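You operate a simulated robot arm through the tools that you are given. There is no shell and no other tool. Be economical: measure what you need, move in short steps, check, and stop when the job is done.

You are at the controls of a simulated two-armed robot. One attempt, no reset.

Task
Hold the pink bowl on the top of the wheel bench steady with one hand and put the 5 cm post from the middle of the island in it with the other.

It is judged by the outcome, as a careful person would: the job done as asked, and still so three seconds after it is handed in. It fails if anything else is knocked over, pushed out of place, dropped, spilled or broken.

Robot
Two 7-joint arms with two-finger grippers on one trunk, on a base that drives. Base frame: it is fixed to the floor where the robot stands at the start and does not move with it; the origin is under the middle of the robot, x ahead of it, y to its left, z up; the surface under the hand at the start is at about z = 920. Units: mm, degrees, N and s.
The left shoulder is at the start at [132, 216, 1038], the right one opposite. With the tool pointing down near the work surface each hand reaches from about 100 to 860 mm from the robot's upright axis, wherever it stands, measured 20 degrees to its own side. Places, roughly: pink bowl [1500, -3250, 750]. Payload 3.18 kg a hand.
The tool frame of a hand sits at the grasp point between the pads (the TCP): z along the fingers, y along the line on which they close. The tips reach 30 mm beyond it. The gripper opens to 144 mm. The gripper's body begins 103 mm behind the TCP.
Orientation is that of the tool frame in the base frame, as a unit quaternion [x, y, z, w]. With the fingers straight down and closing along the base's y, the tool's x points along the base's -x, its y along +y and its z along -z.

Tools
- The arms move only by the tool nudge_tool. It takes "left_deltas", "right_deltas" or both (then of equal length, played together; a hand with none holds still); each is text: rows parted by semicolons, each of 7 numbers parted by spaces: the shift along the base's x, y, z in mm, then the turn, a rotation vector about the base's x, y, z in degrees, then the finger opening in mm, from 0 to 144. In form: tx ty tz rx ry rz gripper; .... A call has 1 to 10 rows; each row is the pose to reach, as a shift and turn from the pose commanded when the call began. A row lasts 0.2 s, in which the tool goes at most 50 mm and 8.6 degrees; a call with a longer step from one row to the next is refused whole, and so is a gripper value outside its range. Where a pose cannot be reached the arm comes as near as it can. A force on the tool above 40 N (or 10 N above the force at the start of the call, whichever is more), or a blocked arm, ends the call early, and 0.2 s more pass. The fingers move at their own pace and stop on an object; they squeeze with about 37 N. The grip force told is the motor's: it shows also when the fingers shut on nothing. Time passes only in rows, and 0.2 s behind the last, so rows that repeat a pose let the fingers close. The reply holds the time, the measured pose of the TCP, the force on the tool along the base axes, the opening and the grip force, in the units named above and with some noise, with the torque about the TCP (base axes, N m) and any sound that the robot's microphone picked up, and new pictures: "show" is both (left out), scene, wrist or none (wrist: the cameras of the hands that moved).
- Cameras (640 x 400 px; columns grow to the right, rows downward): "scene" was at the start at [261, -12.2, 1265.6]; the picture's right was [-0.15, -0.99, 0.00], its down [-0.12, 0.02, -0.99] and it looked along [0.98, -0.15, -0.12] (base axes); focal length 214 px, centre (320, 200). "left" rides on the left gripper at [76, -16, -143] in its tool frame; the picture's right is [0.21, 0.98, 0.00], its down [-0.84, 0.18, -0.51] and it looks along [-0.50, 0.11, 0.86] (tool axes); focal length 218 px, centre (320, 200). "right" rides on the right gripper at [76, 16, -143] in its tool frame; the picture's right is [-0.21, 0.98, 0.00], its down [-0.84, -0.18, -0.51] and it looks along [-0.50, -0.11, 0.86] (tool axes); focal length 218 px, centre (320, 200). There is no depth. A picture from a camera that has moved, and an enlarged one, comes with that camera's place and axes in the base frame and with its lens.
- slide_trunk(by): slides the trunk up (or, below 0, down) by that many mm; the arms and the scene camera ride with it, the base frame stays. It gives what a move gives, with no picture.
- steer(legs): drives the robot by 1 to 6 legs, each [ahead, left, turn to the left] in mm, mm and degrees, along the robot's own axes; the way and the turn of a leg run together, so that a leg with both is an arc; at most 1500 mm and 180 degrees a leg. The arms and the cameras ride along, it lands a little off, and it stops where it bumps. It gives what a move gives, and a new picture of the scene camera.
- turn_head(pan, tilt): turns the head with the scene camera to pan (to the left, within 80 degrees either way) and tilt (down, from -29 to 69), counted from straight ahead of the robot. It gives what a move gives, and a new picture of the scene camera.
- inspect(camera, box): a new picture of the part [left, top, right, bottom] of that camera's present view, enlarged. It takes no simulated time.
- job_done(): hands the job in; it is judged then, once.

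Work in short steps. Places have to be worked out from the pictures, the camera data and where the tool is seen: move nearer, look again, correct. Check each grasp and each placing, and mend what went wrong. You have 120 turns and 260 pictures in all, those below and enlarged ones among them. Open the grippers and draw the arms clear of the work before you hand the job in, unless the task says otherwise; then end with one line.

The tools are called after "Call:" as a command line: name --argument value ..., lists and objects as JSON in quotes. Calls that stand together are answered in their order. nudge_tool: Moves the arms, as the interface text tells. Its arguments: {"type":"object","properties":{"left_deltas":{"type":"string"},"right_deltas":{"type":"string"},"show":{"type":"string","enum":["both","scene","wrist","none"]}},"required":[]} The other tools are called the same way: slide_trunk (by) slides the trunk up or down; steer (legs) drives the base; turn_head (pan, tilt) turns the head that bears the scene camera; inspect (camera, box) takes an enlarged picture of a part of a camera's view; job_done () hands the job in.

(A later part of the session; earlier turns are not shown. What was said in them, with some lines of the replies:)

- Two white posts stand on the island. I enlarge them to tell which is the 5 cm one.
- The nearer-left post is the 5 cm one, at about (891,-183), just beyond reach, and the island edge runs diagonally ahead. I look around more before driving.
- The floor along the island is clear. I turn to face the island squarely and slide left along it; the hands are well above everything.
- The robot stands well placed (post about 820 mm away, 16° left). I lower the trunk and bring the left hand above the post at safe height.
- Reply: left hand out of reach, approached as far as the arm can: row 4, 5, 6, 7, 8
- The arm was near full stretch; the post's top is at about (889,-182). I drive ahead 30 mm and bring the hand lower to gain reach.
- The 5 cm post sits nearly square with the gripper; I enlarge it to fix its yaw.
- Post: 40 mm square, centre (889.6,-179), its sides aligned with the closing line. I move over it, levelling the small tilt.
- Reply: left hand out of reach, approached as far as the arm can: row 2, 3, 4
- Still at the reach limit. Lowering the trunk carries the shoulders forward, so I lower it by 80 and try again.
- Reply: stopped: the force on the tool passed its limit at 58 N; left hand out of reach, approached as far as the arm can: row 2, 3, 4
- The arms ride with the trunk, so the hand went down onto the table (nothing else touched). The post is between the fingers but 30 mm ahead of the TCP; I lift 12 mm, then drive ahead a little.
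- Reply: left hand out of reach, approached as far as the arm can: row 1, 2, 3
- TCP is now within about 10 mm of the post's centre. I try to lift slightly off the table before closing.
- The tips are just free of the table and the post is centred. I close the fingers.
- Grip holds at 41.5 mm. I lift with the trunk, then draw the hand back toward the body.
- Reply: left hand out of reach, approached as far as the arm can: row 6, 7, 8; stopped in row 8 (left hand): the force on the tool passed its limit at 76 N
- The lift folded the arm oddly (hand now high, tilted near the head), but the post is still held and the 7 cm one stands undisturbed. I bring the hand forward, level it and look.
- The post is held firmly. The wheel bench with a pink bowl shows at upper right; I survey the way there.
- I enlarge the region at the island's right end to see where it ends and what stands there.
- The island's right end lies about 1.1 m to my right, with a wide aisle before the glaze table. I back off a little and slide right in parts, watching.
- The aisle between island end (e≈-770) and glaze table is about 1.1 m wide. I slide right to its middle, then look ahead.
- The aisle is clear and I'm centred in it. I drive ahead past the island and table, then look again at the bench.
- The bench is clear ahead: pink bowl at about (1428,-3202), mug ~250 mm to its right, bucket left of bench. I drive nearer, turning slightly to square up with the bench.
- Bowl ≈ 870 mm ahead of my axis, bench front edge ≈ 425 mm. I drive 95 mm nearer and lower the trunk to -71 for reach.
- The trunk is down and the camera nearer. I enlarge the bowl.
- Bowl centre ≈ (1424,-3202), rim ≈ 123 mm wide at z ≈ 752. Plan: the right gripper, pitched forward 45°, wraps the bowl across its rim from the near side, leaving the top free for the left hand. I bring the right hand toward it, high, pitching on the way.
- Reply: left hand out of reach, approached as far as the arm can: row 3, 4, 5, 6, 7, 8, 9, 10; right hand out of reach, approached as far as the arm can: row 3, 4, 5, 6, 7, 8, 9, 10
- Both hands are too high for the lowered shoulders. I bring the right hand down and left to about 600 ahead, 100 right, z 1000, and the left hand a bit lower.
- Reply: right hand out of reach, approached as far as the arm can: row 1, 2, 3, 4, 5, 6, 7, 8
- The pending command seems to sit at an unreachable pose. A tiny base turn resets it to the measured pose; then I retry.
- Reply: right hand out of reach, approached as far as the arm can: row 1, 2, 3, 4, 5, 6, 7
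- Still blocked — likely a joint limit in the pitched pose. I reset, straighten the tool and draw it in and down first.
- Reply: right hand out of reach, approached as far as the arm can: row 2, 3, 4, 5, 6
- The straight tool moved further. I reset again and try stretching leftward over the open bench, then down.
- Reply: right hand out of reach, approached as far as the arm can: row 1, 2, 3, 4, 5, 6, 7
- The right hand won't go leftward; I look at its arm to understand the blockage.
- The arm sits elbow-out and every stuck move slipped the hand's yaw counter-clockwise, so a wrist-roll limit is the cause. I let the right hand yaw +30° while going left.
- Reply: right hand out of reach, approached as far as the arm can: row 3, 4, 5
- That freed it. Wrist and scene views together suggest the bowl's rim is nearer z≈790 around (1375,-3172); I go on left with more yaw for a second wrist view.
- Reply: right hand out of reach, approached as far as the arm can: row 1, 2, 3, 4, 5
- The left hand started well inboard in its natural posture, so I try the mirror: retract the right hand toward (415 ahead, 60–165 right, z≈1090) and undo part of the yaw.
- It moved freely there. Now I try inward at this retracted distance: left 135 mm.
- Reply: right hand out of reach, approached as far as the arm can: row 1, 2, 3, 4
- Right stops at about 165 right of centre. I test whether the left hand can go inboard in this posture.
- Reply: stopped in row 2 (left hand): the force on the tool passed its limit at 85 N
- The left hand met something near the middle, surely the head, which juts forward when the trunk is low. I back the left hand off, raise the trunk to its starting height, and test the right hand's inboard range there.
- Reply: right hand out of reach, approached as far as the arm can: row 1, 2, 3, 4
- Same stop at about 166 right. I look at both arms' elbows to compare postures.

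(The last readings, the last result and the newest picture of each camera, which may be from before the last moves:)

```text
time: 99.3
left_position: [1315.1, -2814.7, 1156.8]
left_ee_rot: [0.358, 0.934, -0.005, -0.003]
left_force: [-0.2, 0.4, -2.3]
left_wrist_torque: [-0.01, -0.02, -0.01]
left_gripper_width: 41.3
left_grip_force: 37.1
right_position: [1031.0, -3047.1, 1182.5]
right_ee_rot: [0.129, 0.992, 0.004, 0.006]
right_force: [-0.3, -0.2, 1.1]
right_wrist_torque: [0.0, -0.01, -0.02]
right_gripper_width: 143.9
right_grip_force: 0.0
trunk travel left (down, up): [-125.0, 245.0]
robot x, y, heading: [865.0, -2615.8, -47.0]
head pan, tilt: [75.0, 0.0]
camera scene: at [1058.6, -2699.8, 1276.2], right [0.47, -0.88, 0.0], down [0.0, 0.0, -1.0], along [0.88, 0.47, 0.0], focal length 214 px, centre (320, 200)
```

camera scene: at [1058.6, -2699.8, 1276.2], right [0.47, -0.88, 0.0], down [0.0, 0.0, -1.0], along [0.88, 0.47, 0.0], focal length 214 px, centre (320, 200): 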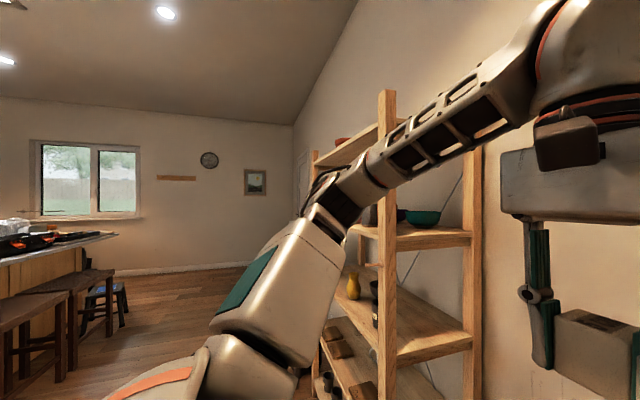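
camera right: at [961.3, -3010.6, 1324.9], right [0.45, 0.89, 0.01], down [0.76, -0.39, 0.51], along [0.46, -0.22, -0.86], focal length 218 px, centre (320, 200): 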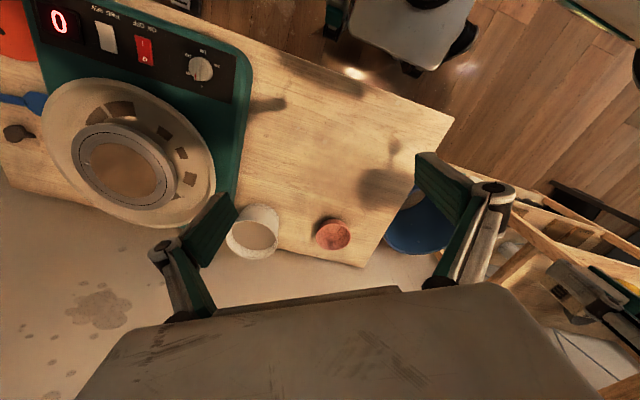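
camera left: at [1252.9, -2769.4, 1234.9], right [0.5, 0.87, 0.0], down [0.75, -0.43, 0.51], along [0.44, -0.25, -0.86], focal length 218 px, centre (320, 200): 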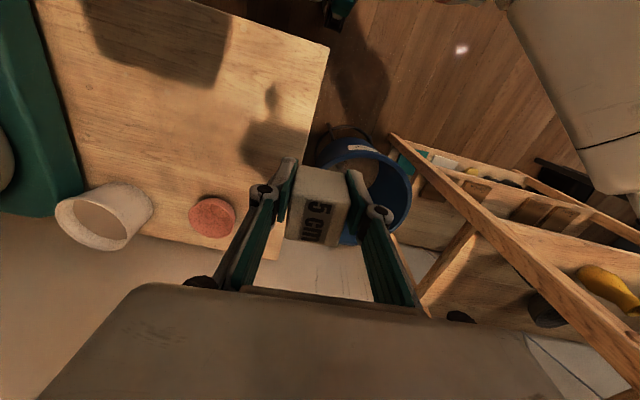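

Both arms look symmetric. Data hint that the hand's yaw must grow with inward azimuth; I test inward motion here together with +30° yaw.

Call:
steer --legs '[[0, 0, 0.1]]'

Call:
nudge_tool --right_deltas "0 0 0 0 0 8 144; 0 0 0 0 0 16 144; 15 14 0 0 0 24 144; 35 32 0 0 0 30 144; 55 51 0 0 0 30 144; 73 68 0 0 0 30 144" --show "none"

Call:
turn_head --pan 0 --tilt 25

```text
time: 100.0
left_position: [1315.9, -2814.2, 1155.6]
left_ee_rot: [0.357, 0.934, -0.005, -0.004]
left_force: [0.3, 0.7, -0.8]
left_wrist_torque: [0.03, -0.02, -0.01]
left_gripper_width: 41.0
left_grip_force: 37.6
right_position: [1032.4, -3044.9, 1181.3]
right_ee_rot: [0.128, 0.992, 0.004, 0.007]
right_force: [-0.1, -0.7, -1.0]
right_wrist_torque: [0.01, -0.01, 0.0]
right_gripper_width: 143.9
right_grip_force: 0.2
trunk travel left (down, up): [-125.0, 245.0]
robot x, y, heading: [862.6, -2618.9, -46.7]
head pan, tilt: [75.0, 0.0]
camera scene: at [1058.7, -2699.4, 1276.2], right [0.47, -0.88, 0.0], down [0.0, 0.0, -1.0], along [0.88, 0.47, 0.0], focal length 214 px, centre (320, 200)
```

scene: 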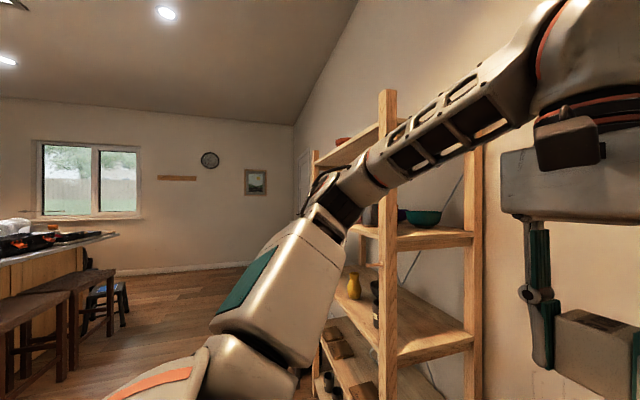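

```text
time: 101.4
left_position: [1315.5, -2813.4, 1155.8]
left_ee_rot: [0.357, 0.934, -0.006, -0.003]
left_force: [0.2, 0.5, -0.6]
left_wrist_torque: [0.01, -0.01, 0.01]
left_gripper_width: 41.4
left_grip_force: 36.7
right_position: [1034.9, -3059.1, 1190.6]
right_ee_rot: [-0.131, 0.991, 0.007, 0.007]
right_force: [0.1, 0.0, -0.2]
right_wrist_torque: [-0.04, 0.02, 0.02]
right_gripper_width: 144.0
right_grip_force: 0.1
right hand out of reach, approached as far as the arm can: row 3, 4, 5, 6
trunk travel left (down, up): [-125.0, 245.0]
robot x, y, heading: [863.9, -2621.7, -47.1]
head pan, tilt: [75.0, 0.0]
```

```text
time: 102.9
left_position: [1315.8, -2813.5, 1155.9]
left_ee_rot: [0.358, 0.934, -0.005, -0.003]
left_force: [-0.7, 0.0, -1.2]
left_wrist_torque: [0.02, 0.02, 0.0]
left_gripper_width: 41.1
left_grip_force: 36.9
right_position: [1033.5, -3059.0, 1190.3]
right_ee_rot: [-0.131, 0.991, 0.007, 0.008]
right_force: [-0.9, -0.2, 1.1]
right_wrist_torque: [-0.02, -0.01, 0.03]
right_gripper_width: 144.0
right_grip_force: 0.1
trunk travel left (down, up): [-125.0, 245.0]
robot x, y, heading: [866.3, -2617.2, -46.8]
head pan, tilt: [0.0, 25.0]
camera scene: at [1042.0, -2808.9, 1235.9], right [-0.73, -0.68, 0.0], down [-0.29, 0.31, -0.91], along [0.62, -0.66, -0.42], focal length 214 px, centre (320, 200)
```

scene: 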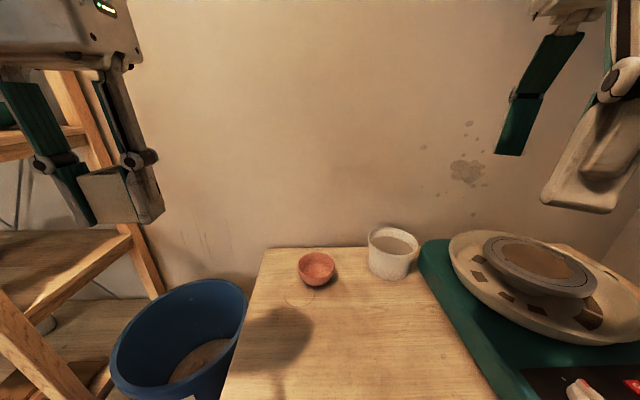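

The right wrist simply can't cross ~165 right of centre with the tool upright; tilting the fingers inboard will be needed. I test the left hand's inboard range further ahead.

Call:
nudge_tool --left_deltas "12 -35 -20 0 0 0 20; 18 -70 -40 0 0 0 20; 24 -105 -60 0 0 0 20; 28 -140 -80 0 0 0 20; 31 -175 -100 0 0 0 20; 31 -175 -100 0 0 0 20" --show "none"

```text
time: 104.3
left_position: [1347.5, -2988.3, 1057.0]
left_ee_rot: [0.358, 0.934, -0.006, -0.003]
left_force: [-1.0, -0.5, -1.5]
left_wrist_torque: [-0.03, 0.05, 0.04]
left_gripper_width: 41.1
left_grip_force: 36.6
right_position: [1034.8, -3057.8, 1192.0]
right_ee_rot: [-0.131, 0.991, 0.008, 0.007]
right_force: [-0.8, 0.7, 0.6]
right_wrist_torque: [-0.03, 0.0, 0.0]
right_gripper_width: 144.0
right_grip_force: 0.0
trunk travel left (down, up): [-125.0, 245.0]
robot x, y, heading: [865.6, -2617.2, -47.2]
head pan, tilt: [0.0, 25.0]
```

The left hand gets there exactly. I test further inboard to the centre line.

Call:
nudge_tool --left_deltas "-24 -23 0 0 0 0 20; -49 -45 0 0 0 0 20; -73 -68 0 0 0 0 20; -73 -68 0 0 0 0 20" --show "scene"

```text
time: 105.3
left_position: [1273.7, -3056.5, 1055.9]
left_ee_rot: [0.357, 0.934, -0.006, -0.004]
left_force: [0.0, 0.2, -0.4]
left_wrist_torque: [-0.01, 0.01, 0.01]
left_gripper_width: 41.3
left_grip_force: 37.4
right_position: [1034.0, -3059.6, 1191.5]
right_ee_rot: [-0.132, 0.991, 0.008, 0.007]
right_force: [-0.2, -0.1, 0.6]
right_wrist_torque: [-0.01, 0.02, -0.01]
right_gripper_width: 143.9
right_grip_force: 0.1
trunk travel left (down, up): [-125.0, 245.0]
robot x, y, heading: [862.7, -2617.0, -47.0]
head pan, tilt: [0.0, 25.0]
camera scene: at [1042.5, -2808.5, 1235.8], right [-0.73, -0.68, 0.0], down [-0.29, 0.31, -0.91], along [0.62, -0.66, -0.42], focal length 214 px, centre (320, 200)
```

scene: 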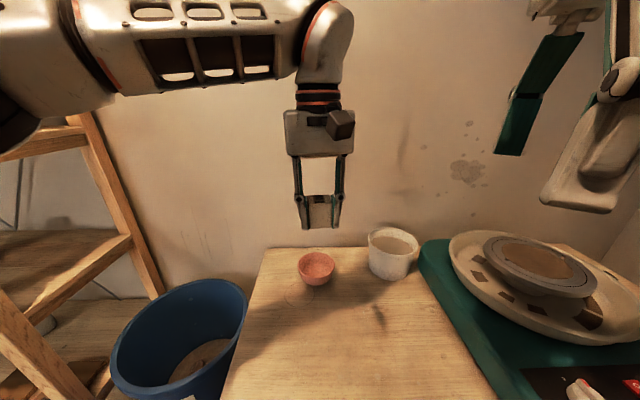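

The left hand crosses to the centre line easily. I use its wrist camera to fix the bowl's position and height better.

Call:
inspect --camera "left" --box '[0, 0, 640, 400]'

Call:
inspect --camera "scene" --box '[280, 230, 360, 300]'

```text
1.00 times, centred on (320, 200) of left (not enlarged: the box is as wide or as high as the picture)
camera zoom: at [1207.3, -3016.0, 1197.9], right [0.5, 0.87, -0.01], down [0.75, -0.42, 0.5], along [0.43, -0.26, -0.86], focal length 218 px, centre (320, 200)
```

zoom: 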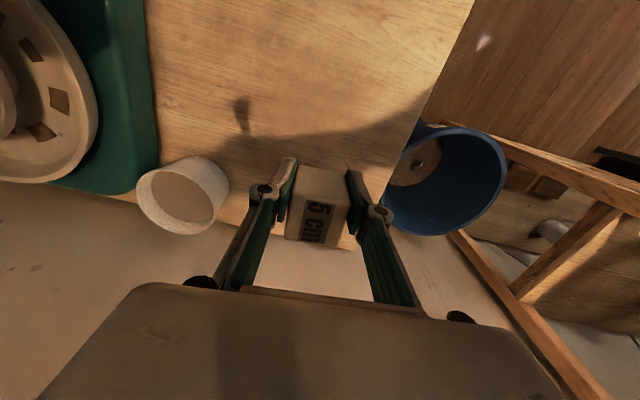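

```text
5.71 times, centred on (320, 265) of scene
camera zoom: at [1042.5, -2808.5, 1235.8], right [-0.73, -0.68, 0.0], down [-0.29, 0.31, -0.91], along [0.62, -0.66, -0.42], focal length 1226 px, centre (320, -171)
```

zoom: 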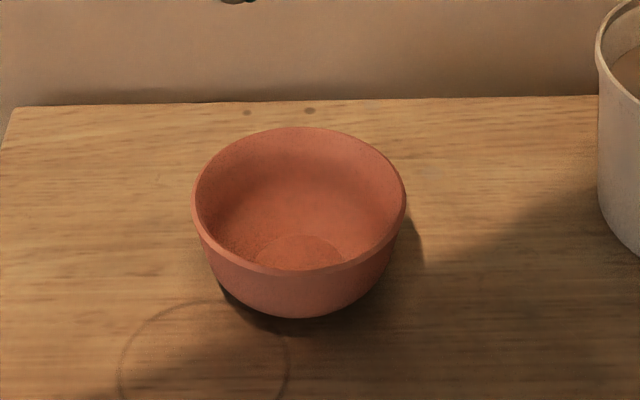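

Views agree on the bowl: rim centre ≈ (1393,-3174,778), about 115 mm wide, bench ≈ 735. The right hand will wrap it with fingers tilted inboard. I move the left hand aside, shift the base 35 mm left, and lower the trunk.

Call:
nudge_tool --left_deltas "25 36 0 0 0 0 20; 49 73 0 0 0 0 20; 73 109 0 0 0 0 20; 97 145 0 0 0 0 20" --show "none"

Call:
steer --legs '[[0, 35, 0]]'

Call:
slide_trunk --by -100

```text
time: 106.3
left_position: [1368.9, -2911.0, 1052.8]
left_ee_rot: [0.358, 0.934, -0.007, -0.003]
left_force: [0.5, 1.2, -1.2]
left_wrist_torque: [-0.02, 0.03, -0.04]
left_gripper_width: 41.2
left_grip_force: 37.4
right_position: [1033.6, -3059.1, 1191.6]
right_ee_rot: [-0.131, 0.991, 0.007, 0.007]
right_force: [-0.3, -0.3, 0.3]
right_wrist_torque: [-0.04, 0.02, -0.01]
right_gripper_width: 144.3
right_grip_force: 0.1
trunk travel left (down, up): [-125.0, 245.0]
robot x, y, heading: [864.9, -2617.2, -47.0]
head pan, tilt: [0.0, 25.0]
```

```text
time: 107.3
left_position: [1393.6, -2889.0, 1053.0]
left_ee_rot: [0.357, 0.934, -0.006, -0.003]
left_force: [0.3, 1.2, -0.7]
left_wrist_torque: [-0.01, 0.03, -0.01]
left_gripper_width: 41.2
left_grip_force: 37.0
right_position: [1059.0, -3035.8, 1190.7]
right_ee_rot: [-0.131, 0.991, 0.007, 0.007]
right_force: [-0.5, 1.1, -0.2]
right_wrist_torque: [0.01, 0.01, 0.0]
right_gripper_width: 143.9
right_grip_force: 0.1
trunk travel left (down, up): [-125.0, 245.0]
robot x, y, heading: [889.2, -2594.5, -47.0]
head pan, tilt: [0.0, 25.0]
camera scene: at [1067.7, -2785.1, 1235.8], right [-0.73, -0.68, 0.0], down [-0.29, 0.31, -0.91], along [0.62, -0.66, -0.42], focal length 214 px, centre (320, 200)
```

scene: 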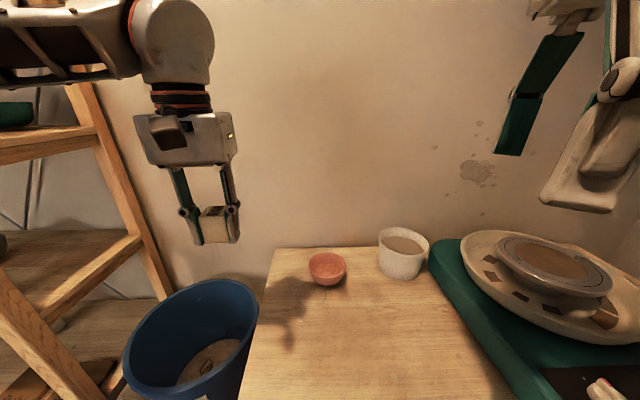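

```text
time: 108.6
left_position: [1393.0, -2887.5, 955.7]
left_ee_rot: [0.357, 0.934, -0.007, -0.001]
left_force: [0.3, 0.2, -1.3]
left_wrist_torque: [-0.04, 0.0, 0.0]
left_gripper_width: 41.1
left_grip_force: 36.6
right_position: [1058.3, -3033.7, 1092.9]
right_ee_rot: [-0.131, 0.991, 0.007, 0.008]
right_force: [-0.4, 0.6, -0.5]
right_wrist_torque: [-0.02, -0.01, 0.02]
right_gripper_width: 144.1
right_grip_force: 0.1
trunk travel left (down, up): [-25.0, 345.0]
robot x, y, heading: [888.7, -2597.0, -47.0]
head pan, tilt: [0.0, 25.0]
```

Bowl is now ≈ 766 ahead, 26 right. I swing the right hand over it with the fingers tilting 55° inboard, ending about 105 mm above grasp height.

Call:
nudge_tool --right_deltas "20 -8 -13 2.1 -8 0 144; 54 -22 -34 4.3 -15.9 0 144; 90 -38 -58 6.4 -23.9 0 144; 127 -53 -81 8.6 -31.9 0 144; 164 -69 -104 10.7 -39.8 0 144; 201 -84 -128 12.9 -47.8 0 144; 238 -99 -151 14.3 -53.1 0 144; 275 -115 -175 14.3 -53.1 0 144; 305 -127 -194 14.3 -53.1 0 144; 335 -140 -205 14.3 -53.1 0 144"

```text
time: 110.8
left_position: [1394.5, -2889.8, 951.1]
left_ee_rot: [0.359, 0.933, -0.005, -0.004]
left_force: [-1.0, -0.1, -1.1]
left_wrist_torque: [0.06, 0.07, 0.03]
left_gripper_width: 41.3
left_grip_force: 36.7
right_position: [1394.3, -3176.8, 883.7]
right_ee_rot: [-0.117, 0.875, 0.07, 0.464]
right_force: [-0.1, 0.4, -0.2]
right_wrist_torque: [0.02, 0.04, 0.02]
right_gripper_width: 143.6
right_grip_force: 0.0
trunk travel left (down, up): [-25.0, 345.0]
robot x, y, heading: [893.0, -2594.7, -46.9]
head pan, tilt: [0.0, 25.0]
camera scene: at [1137.0, -2860.7, 1104.6], right [-0.73, -0.68, 0.0], down [-0.29, 0.31, -0.91], along [0.62, -0.66, -0.42], focal length 214 px, centre (320, 200)
camera right: at [1237.1, -3203.4, 902.4], right [-0.15, 0.97, 0.19], down [0.1, -0.17, 0.98], along [0.98, 0.17, -0.07], focal length 218 px, centre (320, 200)
```

scene: 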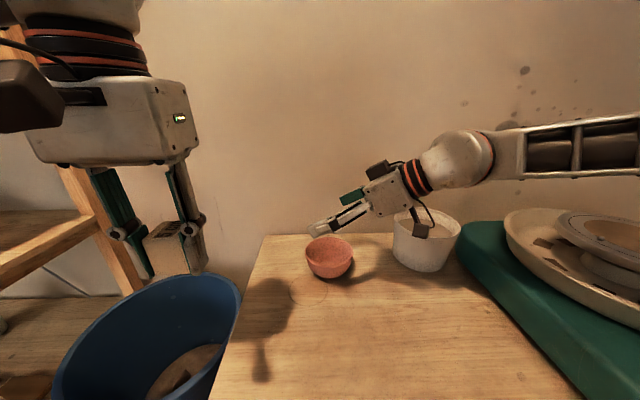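
right: 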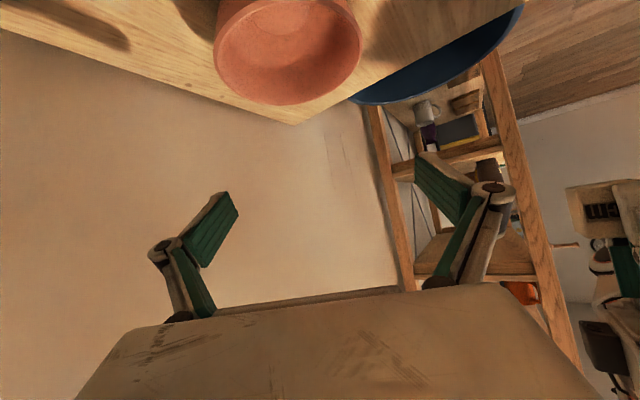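

It reached the pose; the bowl lies almost exactly below the TCP, mug clear. I descend 65 mm vertically and check.

Call:
nudge_tool --right_deltas "-3 -1 -25 0 0 0 144; -5 -2 -45 0 0 0 144; -5 -2 -65 0 0 0 144; -5 -2 -65 0 0 0 144"

```text
time: 111.8
left_position: [1393.6, -2887.8, 953.4]
left_ee_rot: [0.357, 0.934, -0.005, -0.002]
left_force: [0.2, -0.9, -1.7]
left_wrist_torque: [0.0, -0.03, 0.02]
left_gripper_width: 41.0
left_grip_force: 37.1
right_position: [1388.1, -3176.8, 822.8]
right_ee_rot: [-0.119, 0.875, 0.068, 0.465]
right_force: [0.5, -1.1, -0.2]
right_wrist_torque: [0.02, 0.01, 0.01]
right_gripper_width: 144.1
right_grip_force: 0.0
trunk travel left (down, up): [-25.0, 345.0]
robot x, y, heading: [889.0, -2597.3, -47.2]
head pan, tilt: [0.0, 25.0]
camera scene: at [1136.2, -2859.5, 1105.5], right [-0.73, -0.68, 0.0], down [-0.29, 0.31, -0.91], along [0.62, -0.66, -0.42], focal length 214 px, centre (320, 200)
camera right: at [1231.2, -3204.9, 840.5], right [-0.15, 0.97, 0.18], down [0.1, -0.17, 0.98], along [0.98, 0.17, -0.07], focal length 218 px, centre (320, 200)
```

scene: 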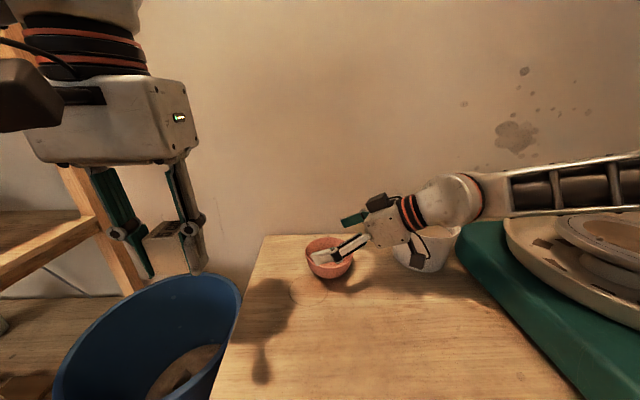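
right: 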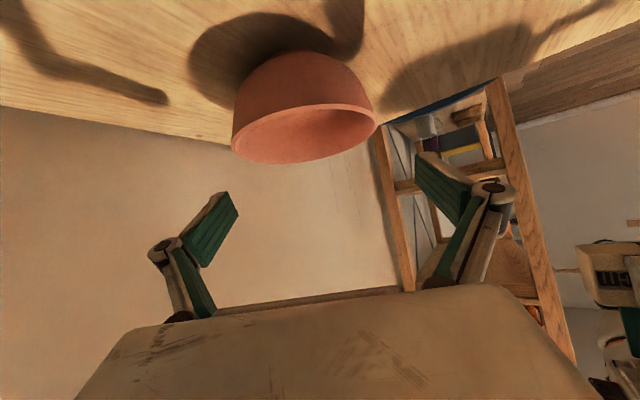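

Bowl centre is within ~3 mm of the gripper's midline. I correct and descend another 28 mm.

Call:
nudge_tool --right_deltas "1 -3 -10 0 0 0 144; 1 -3 -20 0 0 0 144; 1 -3 -28 0 0 0 144; 1 -3 -28 0 0 0 144" --show "wrist"

Call:
inspect --camera "scene" --box '[280, 200, 440, 300]'

```text
time: 112.8
left_position: [1393.3, -2887.8, 953.3]
left_ee_rot: [0.358, 0.934, -0.005, -0.003]
left_force: [0.5, 0.9, -1.9]
left_wrist_torque: [0.01, 0.04, -0.01]
left_gripper_width: 41.1
left_grip_force: 37.1
right_position: [1390.3, -3181.2, 792.6]
right_ee_rot: [-0.118, 0.875, 0.067, 0.464]
right_force: [-0.2, -0.1, 0.5]
right_wrist_torque: [0.03, 0.04, 0.01]
right_gripper_width: 143.8
right_grip_force: 0.0
trunk travel left (down, up): [-25.0, 345.0]
robot x, y, heading: [887.8, -2595.4, -47.1]
head pan, tilt: [0.0, 25.0]
camera right: at [1232.6, -3207.5, 811.4], right [-0.15, 0.97, 0.18], down [0.1, -0.17, 0.98], along [0.98, 0.17, -0.07], focal length 218 px, centre (320, 200)
```

right: 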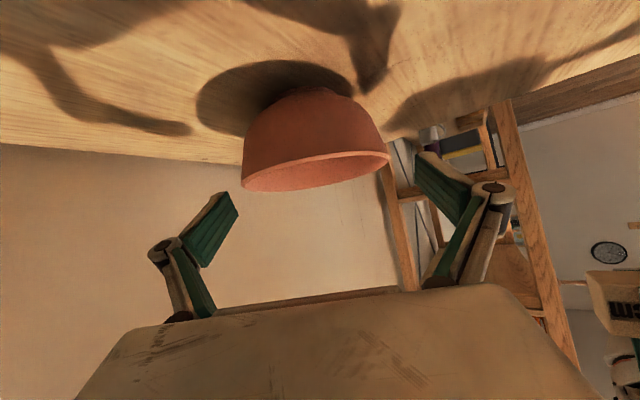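

```text
4.00 times, centred on (360, 250) of scene
camera zoom: at [1136.3, -2859.7, 1105.3], right [-0.73, -0.68, 0.0], down [-0.29, 0.31, -0.91], along [0.62, -0.66, -0.42], focal length 858 px, centre (160, 0)
```

zoom: 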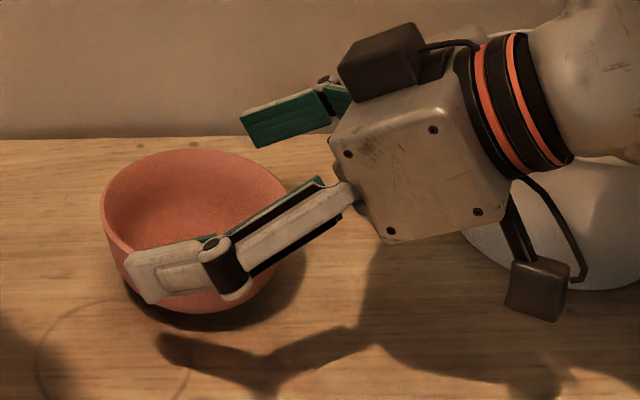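

Well centred around the bowl. I go down the last 17 mm and close the fingers gently on the rim.

Call:
nudge_tool --right_deltas "-1 2 -9 0 0 0 144; -1 2 -17 0 0 0 144; -1 2 -17 0 0 0 135; -1 2 -17 0 0 0 127; -1 2 -17 0 0 0 121; -1 2 -17 0 0 0 116; -1 2 -17 0 0 0 111; -1 2 -17 0 0 0 106; -1 2 -17 0 0 0 106" --show "wrist"

Call:
inspect --camera "scene" --box '[280, 200, 440, 300]'

```text
time: 114.8
left_position: [1393.5, -2888.6, 952.5]
left_ee_rot: [0.357, 0.934, -0.005, -0.002]
left_force: [-0.2, 0.8, -1.3]
left_wrist_torque: [0.0, 0.04, 0.0]
left_gripper_width: 41.3
left_grip_force: 36.8
right_position: [1389.1, -3180.2, 776.7]
right_ee_rot: [-0.118, 0.875, 0.068, 0.465]
right_force: [-1.8, -1.8, 0.9]
right_wrist_torque: [-0.08, 0.0, -0.01]
right_gripper_width: 113.3
right_grip_force: 37.5
trunk travel left (down, up): [-25.0, 345.0]
robot x, y, heading: [885.2, -2597.6, -47.2]
head pan, tilt: [0.0, 25.0]
camera right: at [1231.2, -3205.9, 793.9], right [-0.15, 0.97, 0.18], down [0.1, -0.17, 0.98], along [0.98, 0.17, -0.07], focal length 218 px, centre (320, 200)
```

right: 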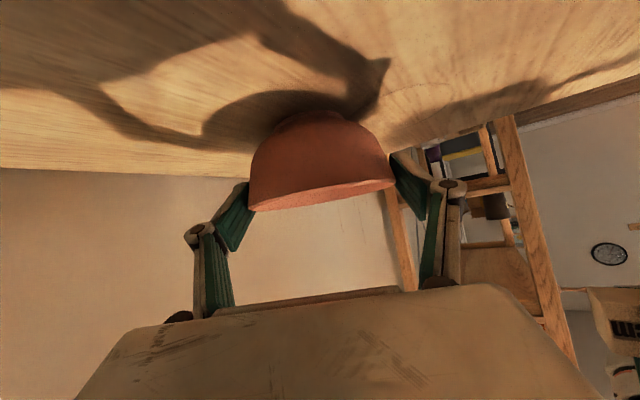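

```text
4.00 times, centred on (360, 250) of scene
camera zoom: at [1136.2, -2859.7, 1105.4], right [-0.73, -0.68, 0.0], down [-0.29, 0.31, -0.91], along [0.62, -0.66, -0.42], focal length 858 px, centre (160, 0)
```

zoom: 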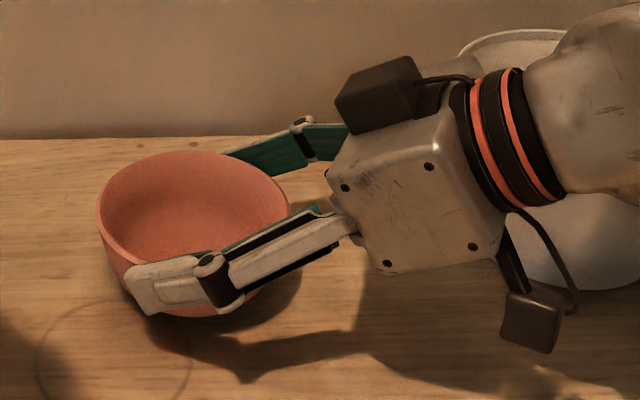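

The bowl is held at its 113 mm rim without having moved. Now the left hand goes over the bowl, tilting 18° so as to reach and keep clear of the right gripper, hovering 40 mm above the rim.

Call:
nudge_tool --left_deltas "-1 -42 -12 -2.6 -0.1 0 20; -1 -84 -24 -5.1 -0.3 0 20; -2 -126 -38 -7.7 -0.4 0 20; -2 -168 -54 -10.3 -0.5 0 20; -3 -210 -70 -12.9 -0.6 0 20; -3 -252 -86 -15.4 -0.8 0 20; -4 -292 -100 -18 -0.9 0 20; -4 -292 -100 -18 -0.9 0 20"

```text
time: 116.6
left_position: [1389.4, -3181.3, 855.0]
left_ee_rot: [0.354, 0.921, -0.149, 0.062]
left_force: [-0.3, 0.2, -1.4]
left_wrist_torque: [0.04, 0.0, 0.0]
left_gripper_width: 41.3
left_grip_force: 37.5
right_position: [1390.5, -3177.4, 777.0]
right_ee_rot: [-0.118, 0.875, 0.068, 0.464]
right_force: [1.3, 1.2, 2.8]
right_wrist_torque: [-0.04, -0.05, 0.0]
right_gripper_width: 113.5
right_grip_force: 37.2
trunk travel left (down, up): [-25.0, 345.0]
robot x, y, heading: [887.7, -2593.5, -47.1]
head pan, tilt: [0.0, 25.0]
camera scene: at [1136.2, -2859.7, 1105.4], right [-0.73, -0.68, 0.0], down [-0.29, 0.31, -0.91], along [0.62, -0.66, -0.42], focal length 214 px, centre (320, 200)
camera left: at [1321.8, -3098.4, 976.7], right [0.5, 0.82, -0.27], down [0.74, -0.25, 0.62], along [0.44, -0.51, -0.73], focal length 218 px, centre (320, 200)
```

scene: 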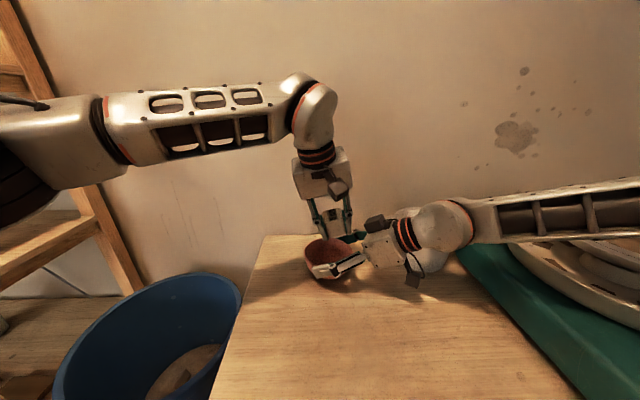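
left: 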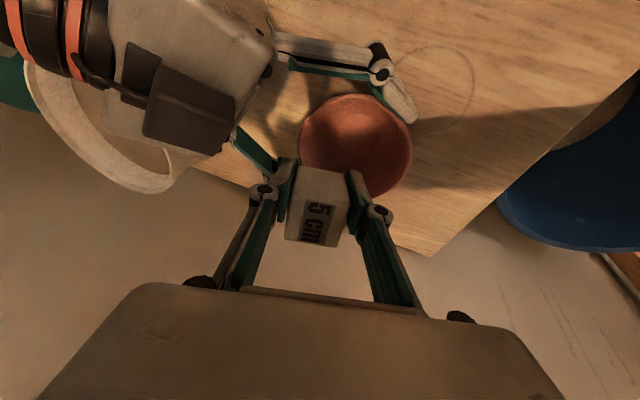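

Reached. Allowing for the tilt, the TCP should be at about (1390,-3165) so the post settles at the bowl's middle. I shift 16 mm and lower 40 mm, then check.

Call:
nudge_tool --left_deltas "1 8 0 0 0 0 20; 1 16 0 0 0 0 20; 1 16 -20 0 0 0 20; 1 16 -40 0 0 0 20; 1 16 -40 0 0 0 20"

Call:
inspect --camera "scene" --box '[270, 170, 430, 290]'

```text
time: 117.8
left_position: [1390.9, -3165.5, 812.9]
left_ee_rot: [0.354, 0.921, -0.149, 0.06]
left_force: [-0.8, -0.4, -2.0]
left_wrist_torque: [-0.04, 0.02, 0.0]
left_gripper_width: 41.2
left_grip_force: 37.5
right_position: [1388.4, -3180.0, 776.1]
right_ee_rot: [-0.118, 0.876, 0.067, 0.464]
right_force: [-1.3, -0.7, 4.5]
right_wrist_torque: [-0.03, -0.02, 0.0]
right_gripper_width: 113.2
right_grip_force: 36.9
trunk travel left (down, up): [-25.0, 345.0]
robot x, y, heading: [884.6, -2593.1, -47.1]
head pan, tilt: [0.0, 25.0]
camera scene: at [1136.1, -2859.6, 1105.4], right [-0.73, -0.68, 0.0], down [-0.29, 0.31, -0.91], along [0.62, -0.66, -0.42], focal length 214 px, centre (320, 200)
camera left: at [1323.1, -3083.2, 935.1], right [0.5, 0.82, -0.27], down [0.74, -0.25, 0.62], along [0.44, -0.51, -0.73], focal length 218 px, centre (320, 200)
```

scene: 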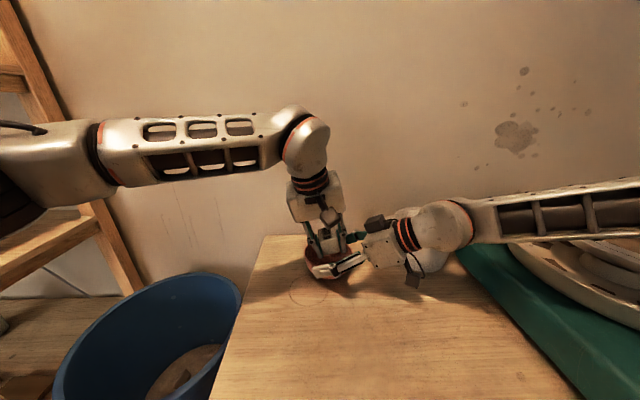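
left: 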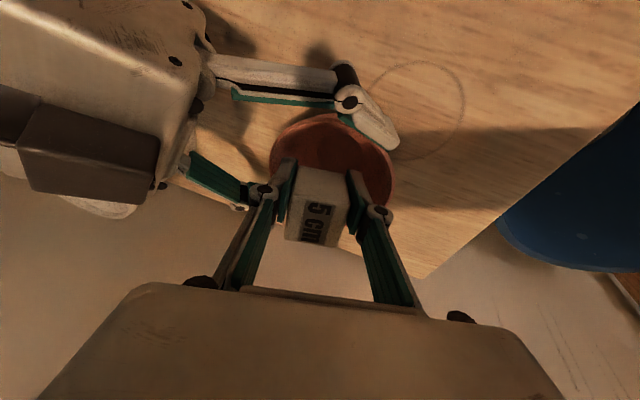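

```text
3.33 times, centred on (350, 230) of scene
camera zoom: at [1136.1, -2859.6, 1105.4], right [-0.73, -0.68, 0.0], down [-0.29, 0.31, -0.91], along [0.62, -0.66, -0.42], focal length 715 px, centre (220, 100)
```

zoom: 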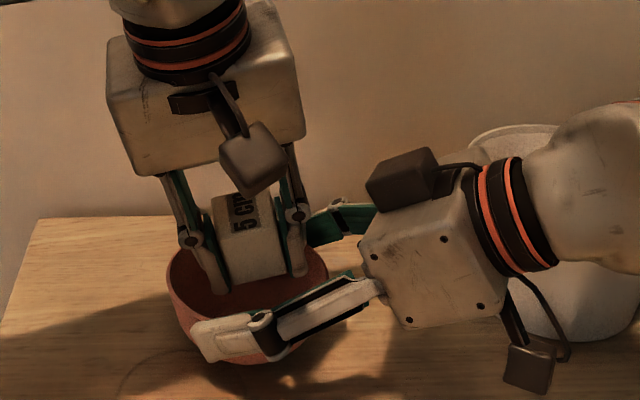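

The post is entering the bowl with clear margins. I lower slowly, watching the force.

Call:
nudge_tool --left_deltas "0 -3 -8 0 0 0 20; 0 -3 -16 0 0 0 20; 0 -3 -20 0 0 0 20; 0 -3 -24 0 0 0 20; 0 -3 -24 0 0 0 20" --show "none"

Call:
inspect --camera "scene" --box '[290, 200, 390, 290]'

```text
time: 119.0
left_position: [1390.5, -3168.1, 789.5]
left_ee_rot: [0.354, 0.921, -0.149, 0.059]
left_force: [0.5, 1.0, -1.9]
left_wrist_torque: [-0.02, 0.02, 0.0]
left_gripper_width: 41.1
left_grip_force: 37.3
right_position: [1389.8, -3179.3, 775.6]
right_ee_rot: [-0.118, 0.876, 0.068, 0.464]
right_force: [-1.2, -1.9, 3.4]
right_wrist_torque: [-0.09, -0.02, -0.03]
right_gripper_width: 113.2
right_grip_force: 36.7
trunk travel left (down, up): [-25.0, 345.0]
robot x, y, heading: [889.3, -2596.6, -47.4]
head pan, tilt: [0.0, 25.0]
```

```text
4.44 times, centred on (340, 245) of scene
camera zoom: at [1136.1, -2859.7, 1105.4], right [-0.73, -0.68, 0.0], down [-0.29, 0.31, -0.91], along [0.62, -0.66, -0.42], focal length 953 px, centre (231, 0)
```

zoom: 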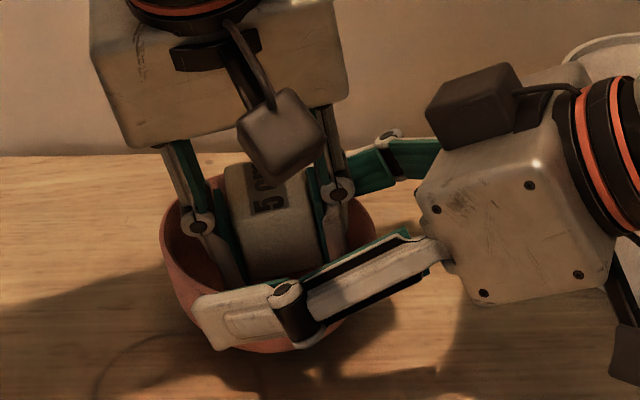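

No contact yet. I go down further in 3 mm steps.

Call:
nudge_tool --left_deltas "0 0 -3 0 0 0 20; 0 0 -6 0 0 0 20; 0 0 -9 0 0 0 20; 0 0 -9 0 0 0 20" --show "none"

```text
time: 120.0
left_position: [1390.1, -3167.5, 779.4]
left_ee_rot: [0.353, 0.922, -0.149, 0.06]
left_force: [0.4, 1.0, -2.1]
left_wrist_torque: [0.01, 0.01, 0.01]
left_gripper_width: 41.2
left_grip_force: 36.7
right_position: [1389.0, -3178.8, 776.4]
right_ee_rot: [-0.119, 0.875, 0.069, 0.464]
right_force: [-0.6, -1.3, 2.4]
right_wrist_torque: [-0.05, -0.04, 0.0]
right_gripper_width: 113.2
right_grip_force: 37.0
trunk travel left (down, up): [-25.0, 345.0]
robot x, y, heading: [886.2, -2591.7, -47.5]
head pan, tilt: [0.0, 25.0]
```

Still free. I continue in small steps until contact shows.

Call:
nudge_tool --left_deltas "0 0 -3 0 0 0 20; 0 0 -6 0 0 0 20; 0 0 -8 0 0 0 20; 0 0 -8 0 0 0 20" --show "wrist"

Call:
inspect --camera "scene" --box '[290, 200, 390, 290]'

```text
time: 121.0
left_position: [1390.2, -3167.1, 771.1]
left_ee_rot: [0.353, 0.922, -0.148, 0.061]
left_force: [2.1, 0.1, -1.5]
left_wrist_torque: [0.01, 0.02, 0.04]
left_gripper_width: 41.2
left_grip_force: 36.9
right_position: [1389.2, -3179.0, 776.2]
right_ee_rot: [-0.118, 0.876, 0.068, 0.463]
right_force: [-0.5, -2.1, 1.9]
right_wrist_torque: [-0.02, -0.1, 0.03]
right_gripper_width: 112.9
right_grip_force: 37.4
trunk travel left (down, up): [-25.0, 345.0]
robot x, y, heading: [886.8, -2596.5, -47.1]
head pan, tilt: [0.0, 25.0]
camera left: at [1322.1, -3085.5, 893.9], right [0.5, 0.82, -0.27], down [0.74, -0.25, 0.62], along [0.44, -0.51, -0.73], focal length 218 px, centre (320, 200)
```

left: 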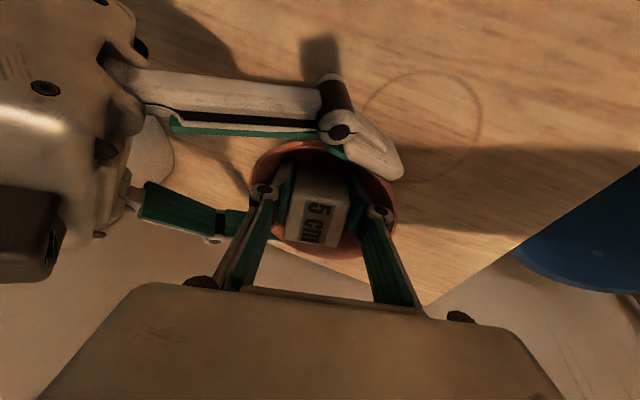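

```text
4.44 times, centred on (340, 245) of scene
camera zoom: at [1136.2, -2859.6, 1105.4], right [-0.73, -0.68, 0.0], down [-0.29, 0.31, -0.91], along [0.62, -0.66, -0.42], focal length 953 px, centre (231, 0)
```

zoom: 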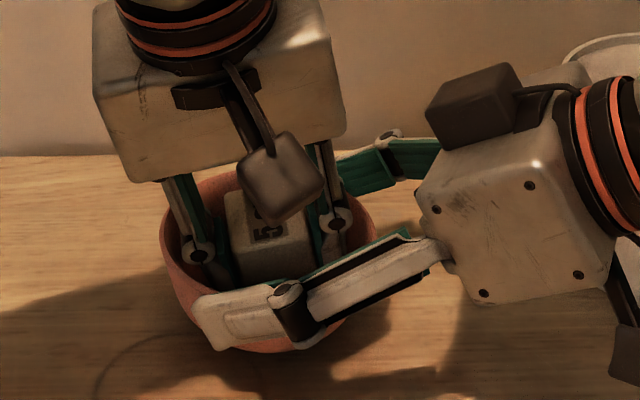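

Post is deep inside and centred; force still free of contact. I continue down.

Call:
nudge_tool --left_deltas "0 0 -3 0 0 0 20; 0 0 -5 0 0 0 20; 0 0 -7 0 0 0 20; 0 0 -7 0 0 0 20" --show "none"

```text
time: 122.0
left_position: [1391.8, -3167.6, 766.3]
left_ee_rot: [0.354, 0.921, -0.15, 0.062]
left_force: [8.2, 3.8, 10.2]
left_wrist_torque: [-0.08, 0.09, 0.02]
left_gripper_width: 41.2
left_grip_force: 37.0
right_position: [1388.6, -3179.2, 775.5]
right_ee_rot: [-0.118, 0.876, 0.068, 0.463]
right_force: [-2.3, -4.7, -0.1]
right_wrist_torque: [-0.12, -0.28, 0.06]
right_gripper_width: 112.8
right_grip_force: 36.7
trunk travel left (down, up): [-25.0, 345.0]
robot x, y, heading: [889.7, -2593.0, -47.2]
head pan, tilt: [0.0, 25.0]
```

Contact with the bowl's bottom (≈10 N). I open the fingers just a little to release the post.

Call:
nudge_tool --left_deltas "0 0 1 0 0 0 44; 0 0 1 0 0 0 48; 0 0 1 0 0 0 52; 0 0 1 0 0 0 52" --show "wrist"

Call:
inspect --camera "scene" --box '[290, 200, 390, 290]'

```text
time: 123.0
left_position: [1390.2, -3168.3, 766.4]
left_ee_rot: [0.355, 0.921, -0.149, 0.061]
left_force: [7.1, -7.5, 4.5]
left_wrist_torque: [-0.21, -0.19, -0.11]
left_gripper_width: 52.7
left_grip_force: 0.1
right_position: [1388.4, -3177.4, 776.4]
right_ee_rot: [-0.119, 0.875, 0.069, 0.463]
right_force: [-8.2, 3.4, 2.3]
right_wrist_torque: [-0.18, 0.19, 0.09]
right_gripper_width: 113.3
right_grip_force: 37.0
trunk travel left (down, up): [-25.0, 345.0]
robot x, y, heading: [886.6, -2591.6, -47.2]
head pan, tilt: [0.0, 25.0]
camera left: at [1322.3, -3085.6, 888.1], right [0.5, 0.82, -0.27], down [0.74, -0.25, 0.62], along [0.45, -0.51, -0.73], focal length 218 px, centre (320, 200)
```

left: 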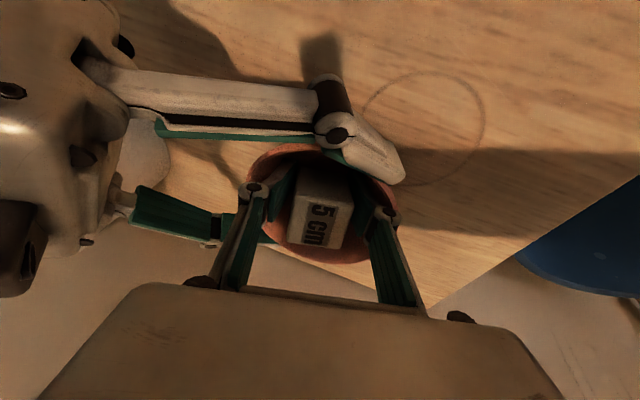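

```text
4.44 times, centred on (340, 245) of scene
camera zoom: at [1135.8, -2859.6, 1105.4], right [-0.73, -0.68, 0.0], down [-0.29, 0.31, -0.91], along [0.62, -0.66, -0.42], focal length 953 px, centre (231, 0)
```

zoom: 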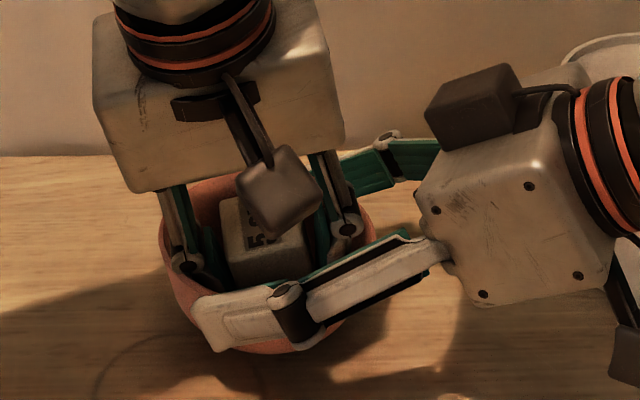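

The post is released (fingers 52 mm, no grip). I withdraw the left hand along its own axis, slowly.

Call:
nudge_tool --left_deltas "0 1 4 0 0 0 50; 0 3 9 0 0 0 50; 0 5 15 0 0 0 50; 0 8 25 0 0 0 50; 0 13 40 0 0 0 50; 0 18 55 0 0 0 50" --show "wrist"

Call:
inspect --camera "scene" --box '[290, 180, 410, 290]'

```text
time: 124.4
left_position: [1390.8, -3150.2, 820.8]
left_ee_rot: [0.353, 0.922, -0.148, 0.06]
left_force: [-0.2, 0.0, 0.0]
left_wrist_torque: [0.0, -0.01, -0.03]
left_gripper_width: 50.1
left_grip_force: 0.1
right_position: [1388.9, -3179.2, 777.7]
right_ee_rot: [-0.118, 0.875, 0.068, 0.464]
right_force: [-0.8, 0.0, 1.2]
right_wrist_torque: [-0.08, -0.01, -0.01]
right_gripper_width: 113.1
right_grip_force: 37.1
trunk travel left (down, up): [-25.0, 345.0]
robot x, y, heading: [890.2, -2593.8, -47.2]
head pan, tilt: [0.0, 25.0]
camera left: at [1322.1, -3067.0, 943.2], right [0.5, 0.82, -0.27], down [0.74, -0.25, 0.62], along [0.44, -0.51, -0.73], focal length 218 px, centre (320, 200)
```

left: 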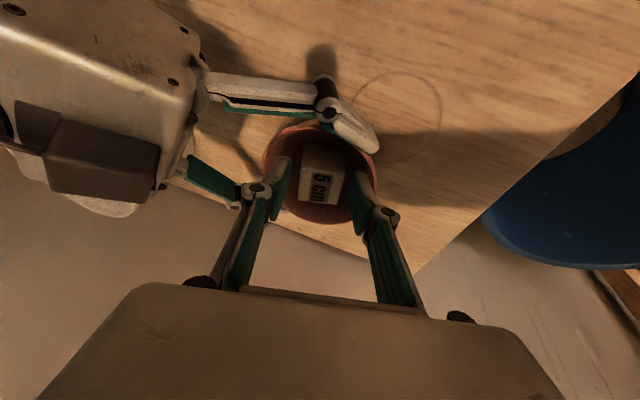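

```text
3.64 times, centred on (350, 235) of scene
camera zoom: at [1136.1, -2859.7, 1105.4], right [-0.73, -0.68, 0.0], down [-0.29, 0.31, -0.91], along [0.62, -0.66, -0.42], focal length 780 px, centre (211, 73)
```

zoom: 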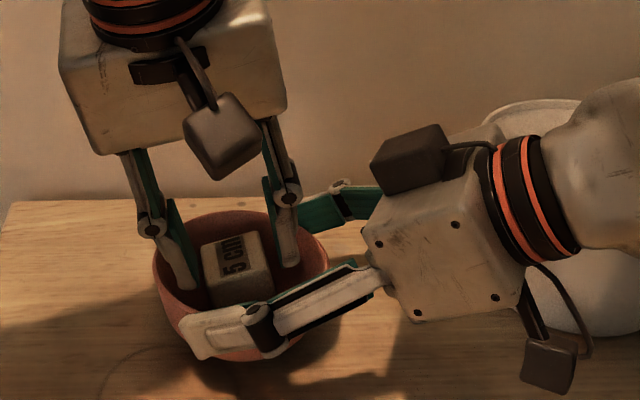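

The post stands in the bowl. I draw the left hand up and back away along the way it came.

Call:
nudge_tool --left_deltas "0 15 40 0 0 0 50; 0 60 50 3 0 0 50; 0 105 65 6 0 0 50; 0 150 80 9 0 0 50; 0 195 95 12 0 0 50; 0 240 110 15 0 0 50" --show "none"

Call:
inspect --camera "scene" --box '[290, 200, 410, 300]'

```text
time: 125.8
left_position: [1390.7, -2908.0, 929.8]
left_ee_rot: [0.359, 0.933, -0.027, 0.014]
left_force: [0.7, -0.5, 0.2]
left_wrist_torque: [-0.01, 0.0, 0.04]
left_gripper_width: 50.0
left_grip_force: 0.0
right_position: [1388.1, -3178.1, 776.2]
right_ee_rot: [-0.118, 0.875, 0.069, 0.464]
right_force: [0.0, 2.3, 1.9]
right_wrist_torque: [0.03, -0.01, 0.05]
right_gripper_width: 113.1
right_grip_force: 37.4
trunk travel left (down, up): [-25.0, 345.0]
robot x, y, heading: [891.1, -2592.6, -47.0]
head pan, tilt: [0.0, 25.0]
```

```text
4.00 times, centred on (350, 250) of scene
camera zoom: at [1136.3, -2859.4, 1105.4], right [-0.73, -0.68, 0.0], down [-0.29, 0.31, -0.91], along [0.62, -0.66, -0.42], focal length 858 px, centre (200, 0)
```

zoom: 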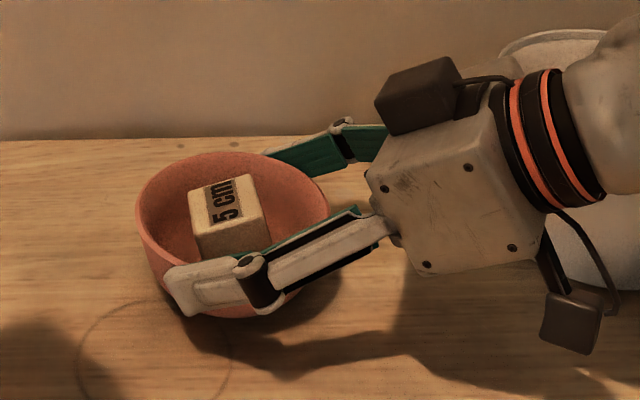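

The post stands upright in the bowl. Now I open the right gripper gradually and lift it straight up.

Call:
nudge_tool --right_deltas "0 0 0 0 0 0 120; 0 0 0 0 0 0 130; 0 0 0 0 0 0 144; 0 0 0 0 0 0 144; 0 0 15 0 0 0 144; 0 0 40 0 0 0 144; 0 0 70 0 0 0 144; 0 0 105 0 0 0 144" --show "scene"

```text
time: 127.6
left_position: [1389.1, -2908.7, 931.2]
left_ee_rot: [0.359, 0.933, -0.028, 0.014]
left_force: [-0.1, 0.7, 0.3]
left_wrist_torque: [-0.01, -0.02, -0.01]
left_gripper_width: 50.2
left_grip_force: 0.1
right_position: [1388.6, -3179.6, 883.6]
right_ee_rot: [-0.119, 0.875, 0.068, 0.464]
right_force: [-1.0, 0.3, -0.4]
right_wrist_torque: [-0.02, 0.03, -0.05]
right_gripper_width: 143.7
right_grip_force: 0.1
trunk travel left (down, up): [-25.0, 345.0]
robot x, y, heading: [891.5, -2589.8, -46.9]
head pan, tilt: [0.0, 25.0]
camera scene: at [1135.8, -2859.0, 1105.8], right [-0.73, -0.68, 0.0], down [-0.29, 0.31, -0.91], along [0.62, -0.66, -0.42], focal length 214 px, centre (320, 200)
```

scene: 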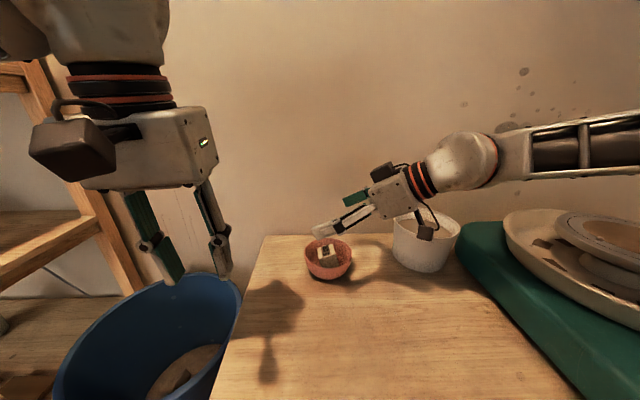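

The bowl and post are undisturbed. I draw the right hand back the way it came.

Call:
nudge_tool --right_deltas "-30 13 15 0 0 0 144; -60 25 30 0 0 0 144; -97 41 54 0 0 0 144; -134 56 77 -1.4 5.3 0 144; -171 71 101 -3.6 13.3 0 144; -208 87 124 -5.7 21.2 0 144; -245 102 147 -7.9 29.2 0 144" --show "scene"

Call:
inspect --camera "scene" --box '[250, 200, 450, 310]'

```text
time: 129.2
left_position: [1389.6, -2908.9, 930.5]
left_ee_rot: [0.358, 0.933, -0.028, 0.014]
left_force: [-0.7, 0.5, -0.7]
left_wrist_torque: [-0.03, -0.05, 0.0]
left_gripper_width: 50.0
left_grip_force: 0.1
right_position: [1142.6, -3076.3, 1028.2]
right_ee_rot: [-0.128, 0.967, 0.034, 0.219]
right_force: [-1.2, 0.6, 0.2]
right_wrist_torque: [-0.06, 0.0, 0.01]
right_gripper_width: 144.2
right_grip_force: 0.1
trunk travel left (down, up): [-25.0, 345.0]
robot x, y, heading: [888.6, -2598.1, -47.0]
head pan, tilt: [0.0, 25.0]
camera scene: at [1136.0, -2859.2, 1105.7], right [-0.73, -0.68, 0.0], down [-0.29, 0.31, -0.91], along [0.62, -0.66, -0.42], focal length 214 px, centre (320, 200)
```

scene: 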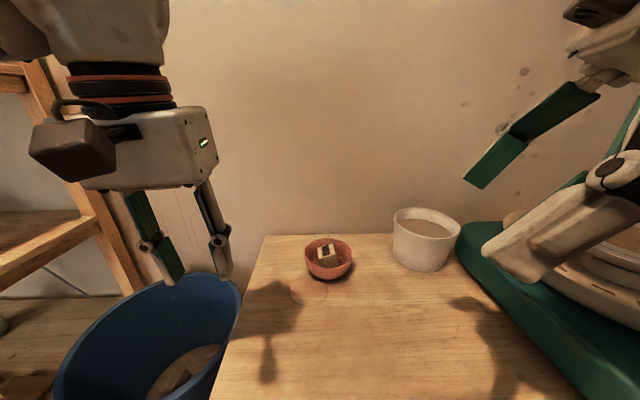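

```text
3.20 times, centred on (350, 255) of scene
camera zoom: at [1136.0, -2859.2, 1105.7], right [-0.73, -0.68, 0.0], down [-0.29, 0.31, -0.91], along [0.62, -0.66, -0.42], focal length 686 px, centre (224, 24)
```

zoom: 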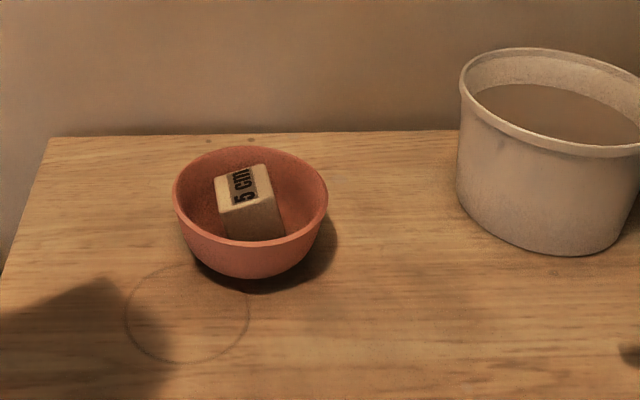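

The post rests in the upright bowl and everything else is in place. I open the left gripper fully and let things settle.

Call:
nudge_tool --left_deltas "0 0 10 0 0 0 100; 0 0 20 0 0 0 100; 0 0 20 0 0 0 100; 0 0 20 0 0 0 100" --show "scene"

```text
time: 130.2
left_position: [1389.6, -2910.4, 950.2]
left_ee_rot: [0.358, 0.933, -0.027, 0.013]
left_force: [-0.8, -0.4, 0.0]
left_wrist_torque: [-0.01, -0.01, 0.0]
left_gripper_width: 99.9
left_grip_force: 0.1
right_position: [1143.2, -3077.7, 1028.4]
right_ee_rot: [-0.129, 0.966, 0.036, 0.219]
right_force: [-0.6, 0.5, 0.8]
right_wrist_torque: [0.05, -0.02, -0.01]
right_gripper_width: 143.8
right_grip_force: 0.1
trunk travel left (down, up): [-25.0, 345.0]
robot x, y, heading: [889.6, -2593.5, -47.0]
head pan, tilt: [0.0, 25.0]
camera scene: at [1136.3, -2859.7, 1105.3], right [-0.73, -0.68, 0.0], down [-0.29, 0.31, -0.91], along [0.62, -0.66, -0.42], focal length 214 px, centre (320, 200)
```

scene: 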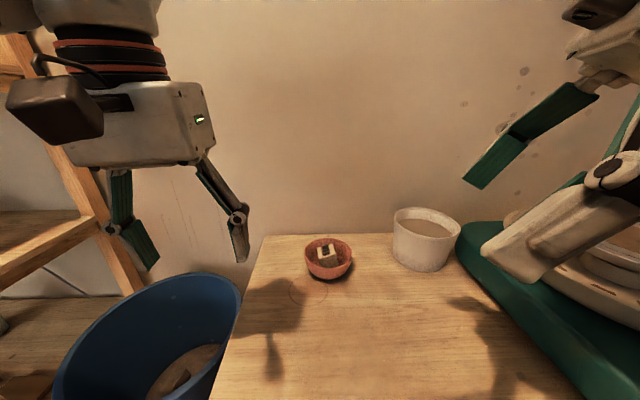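

All is steady, the arms are clear and the grippers open; I hand the job in.

Call:
job_done

```text
The job is handed in.
```

The 5 cm post is in the pink bowl on the wheel bench. The right hand held the bowl steady while the left put the post in; it rests leaning slightly, and nothing else was knocked over or moved in what I could see.
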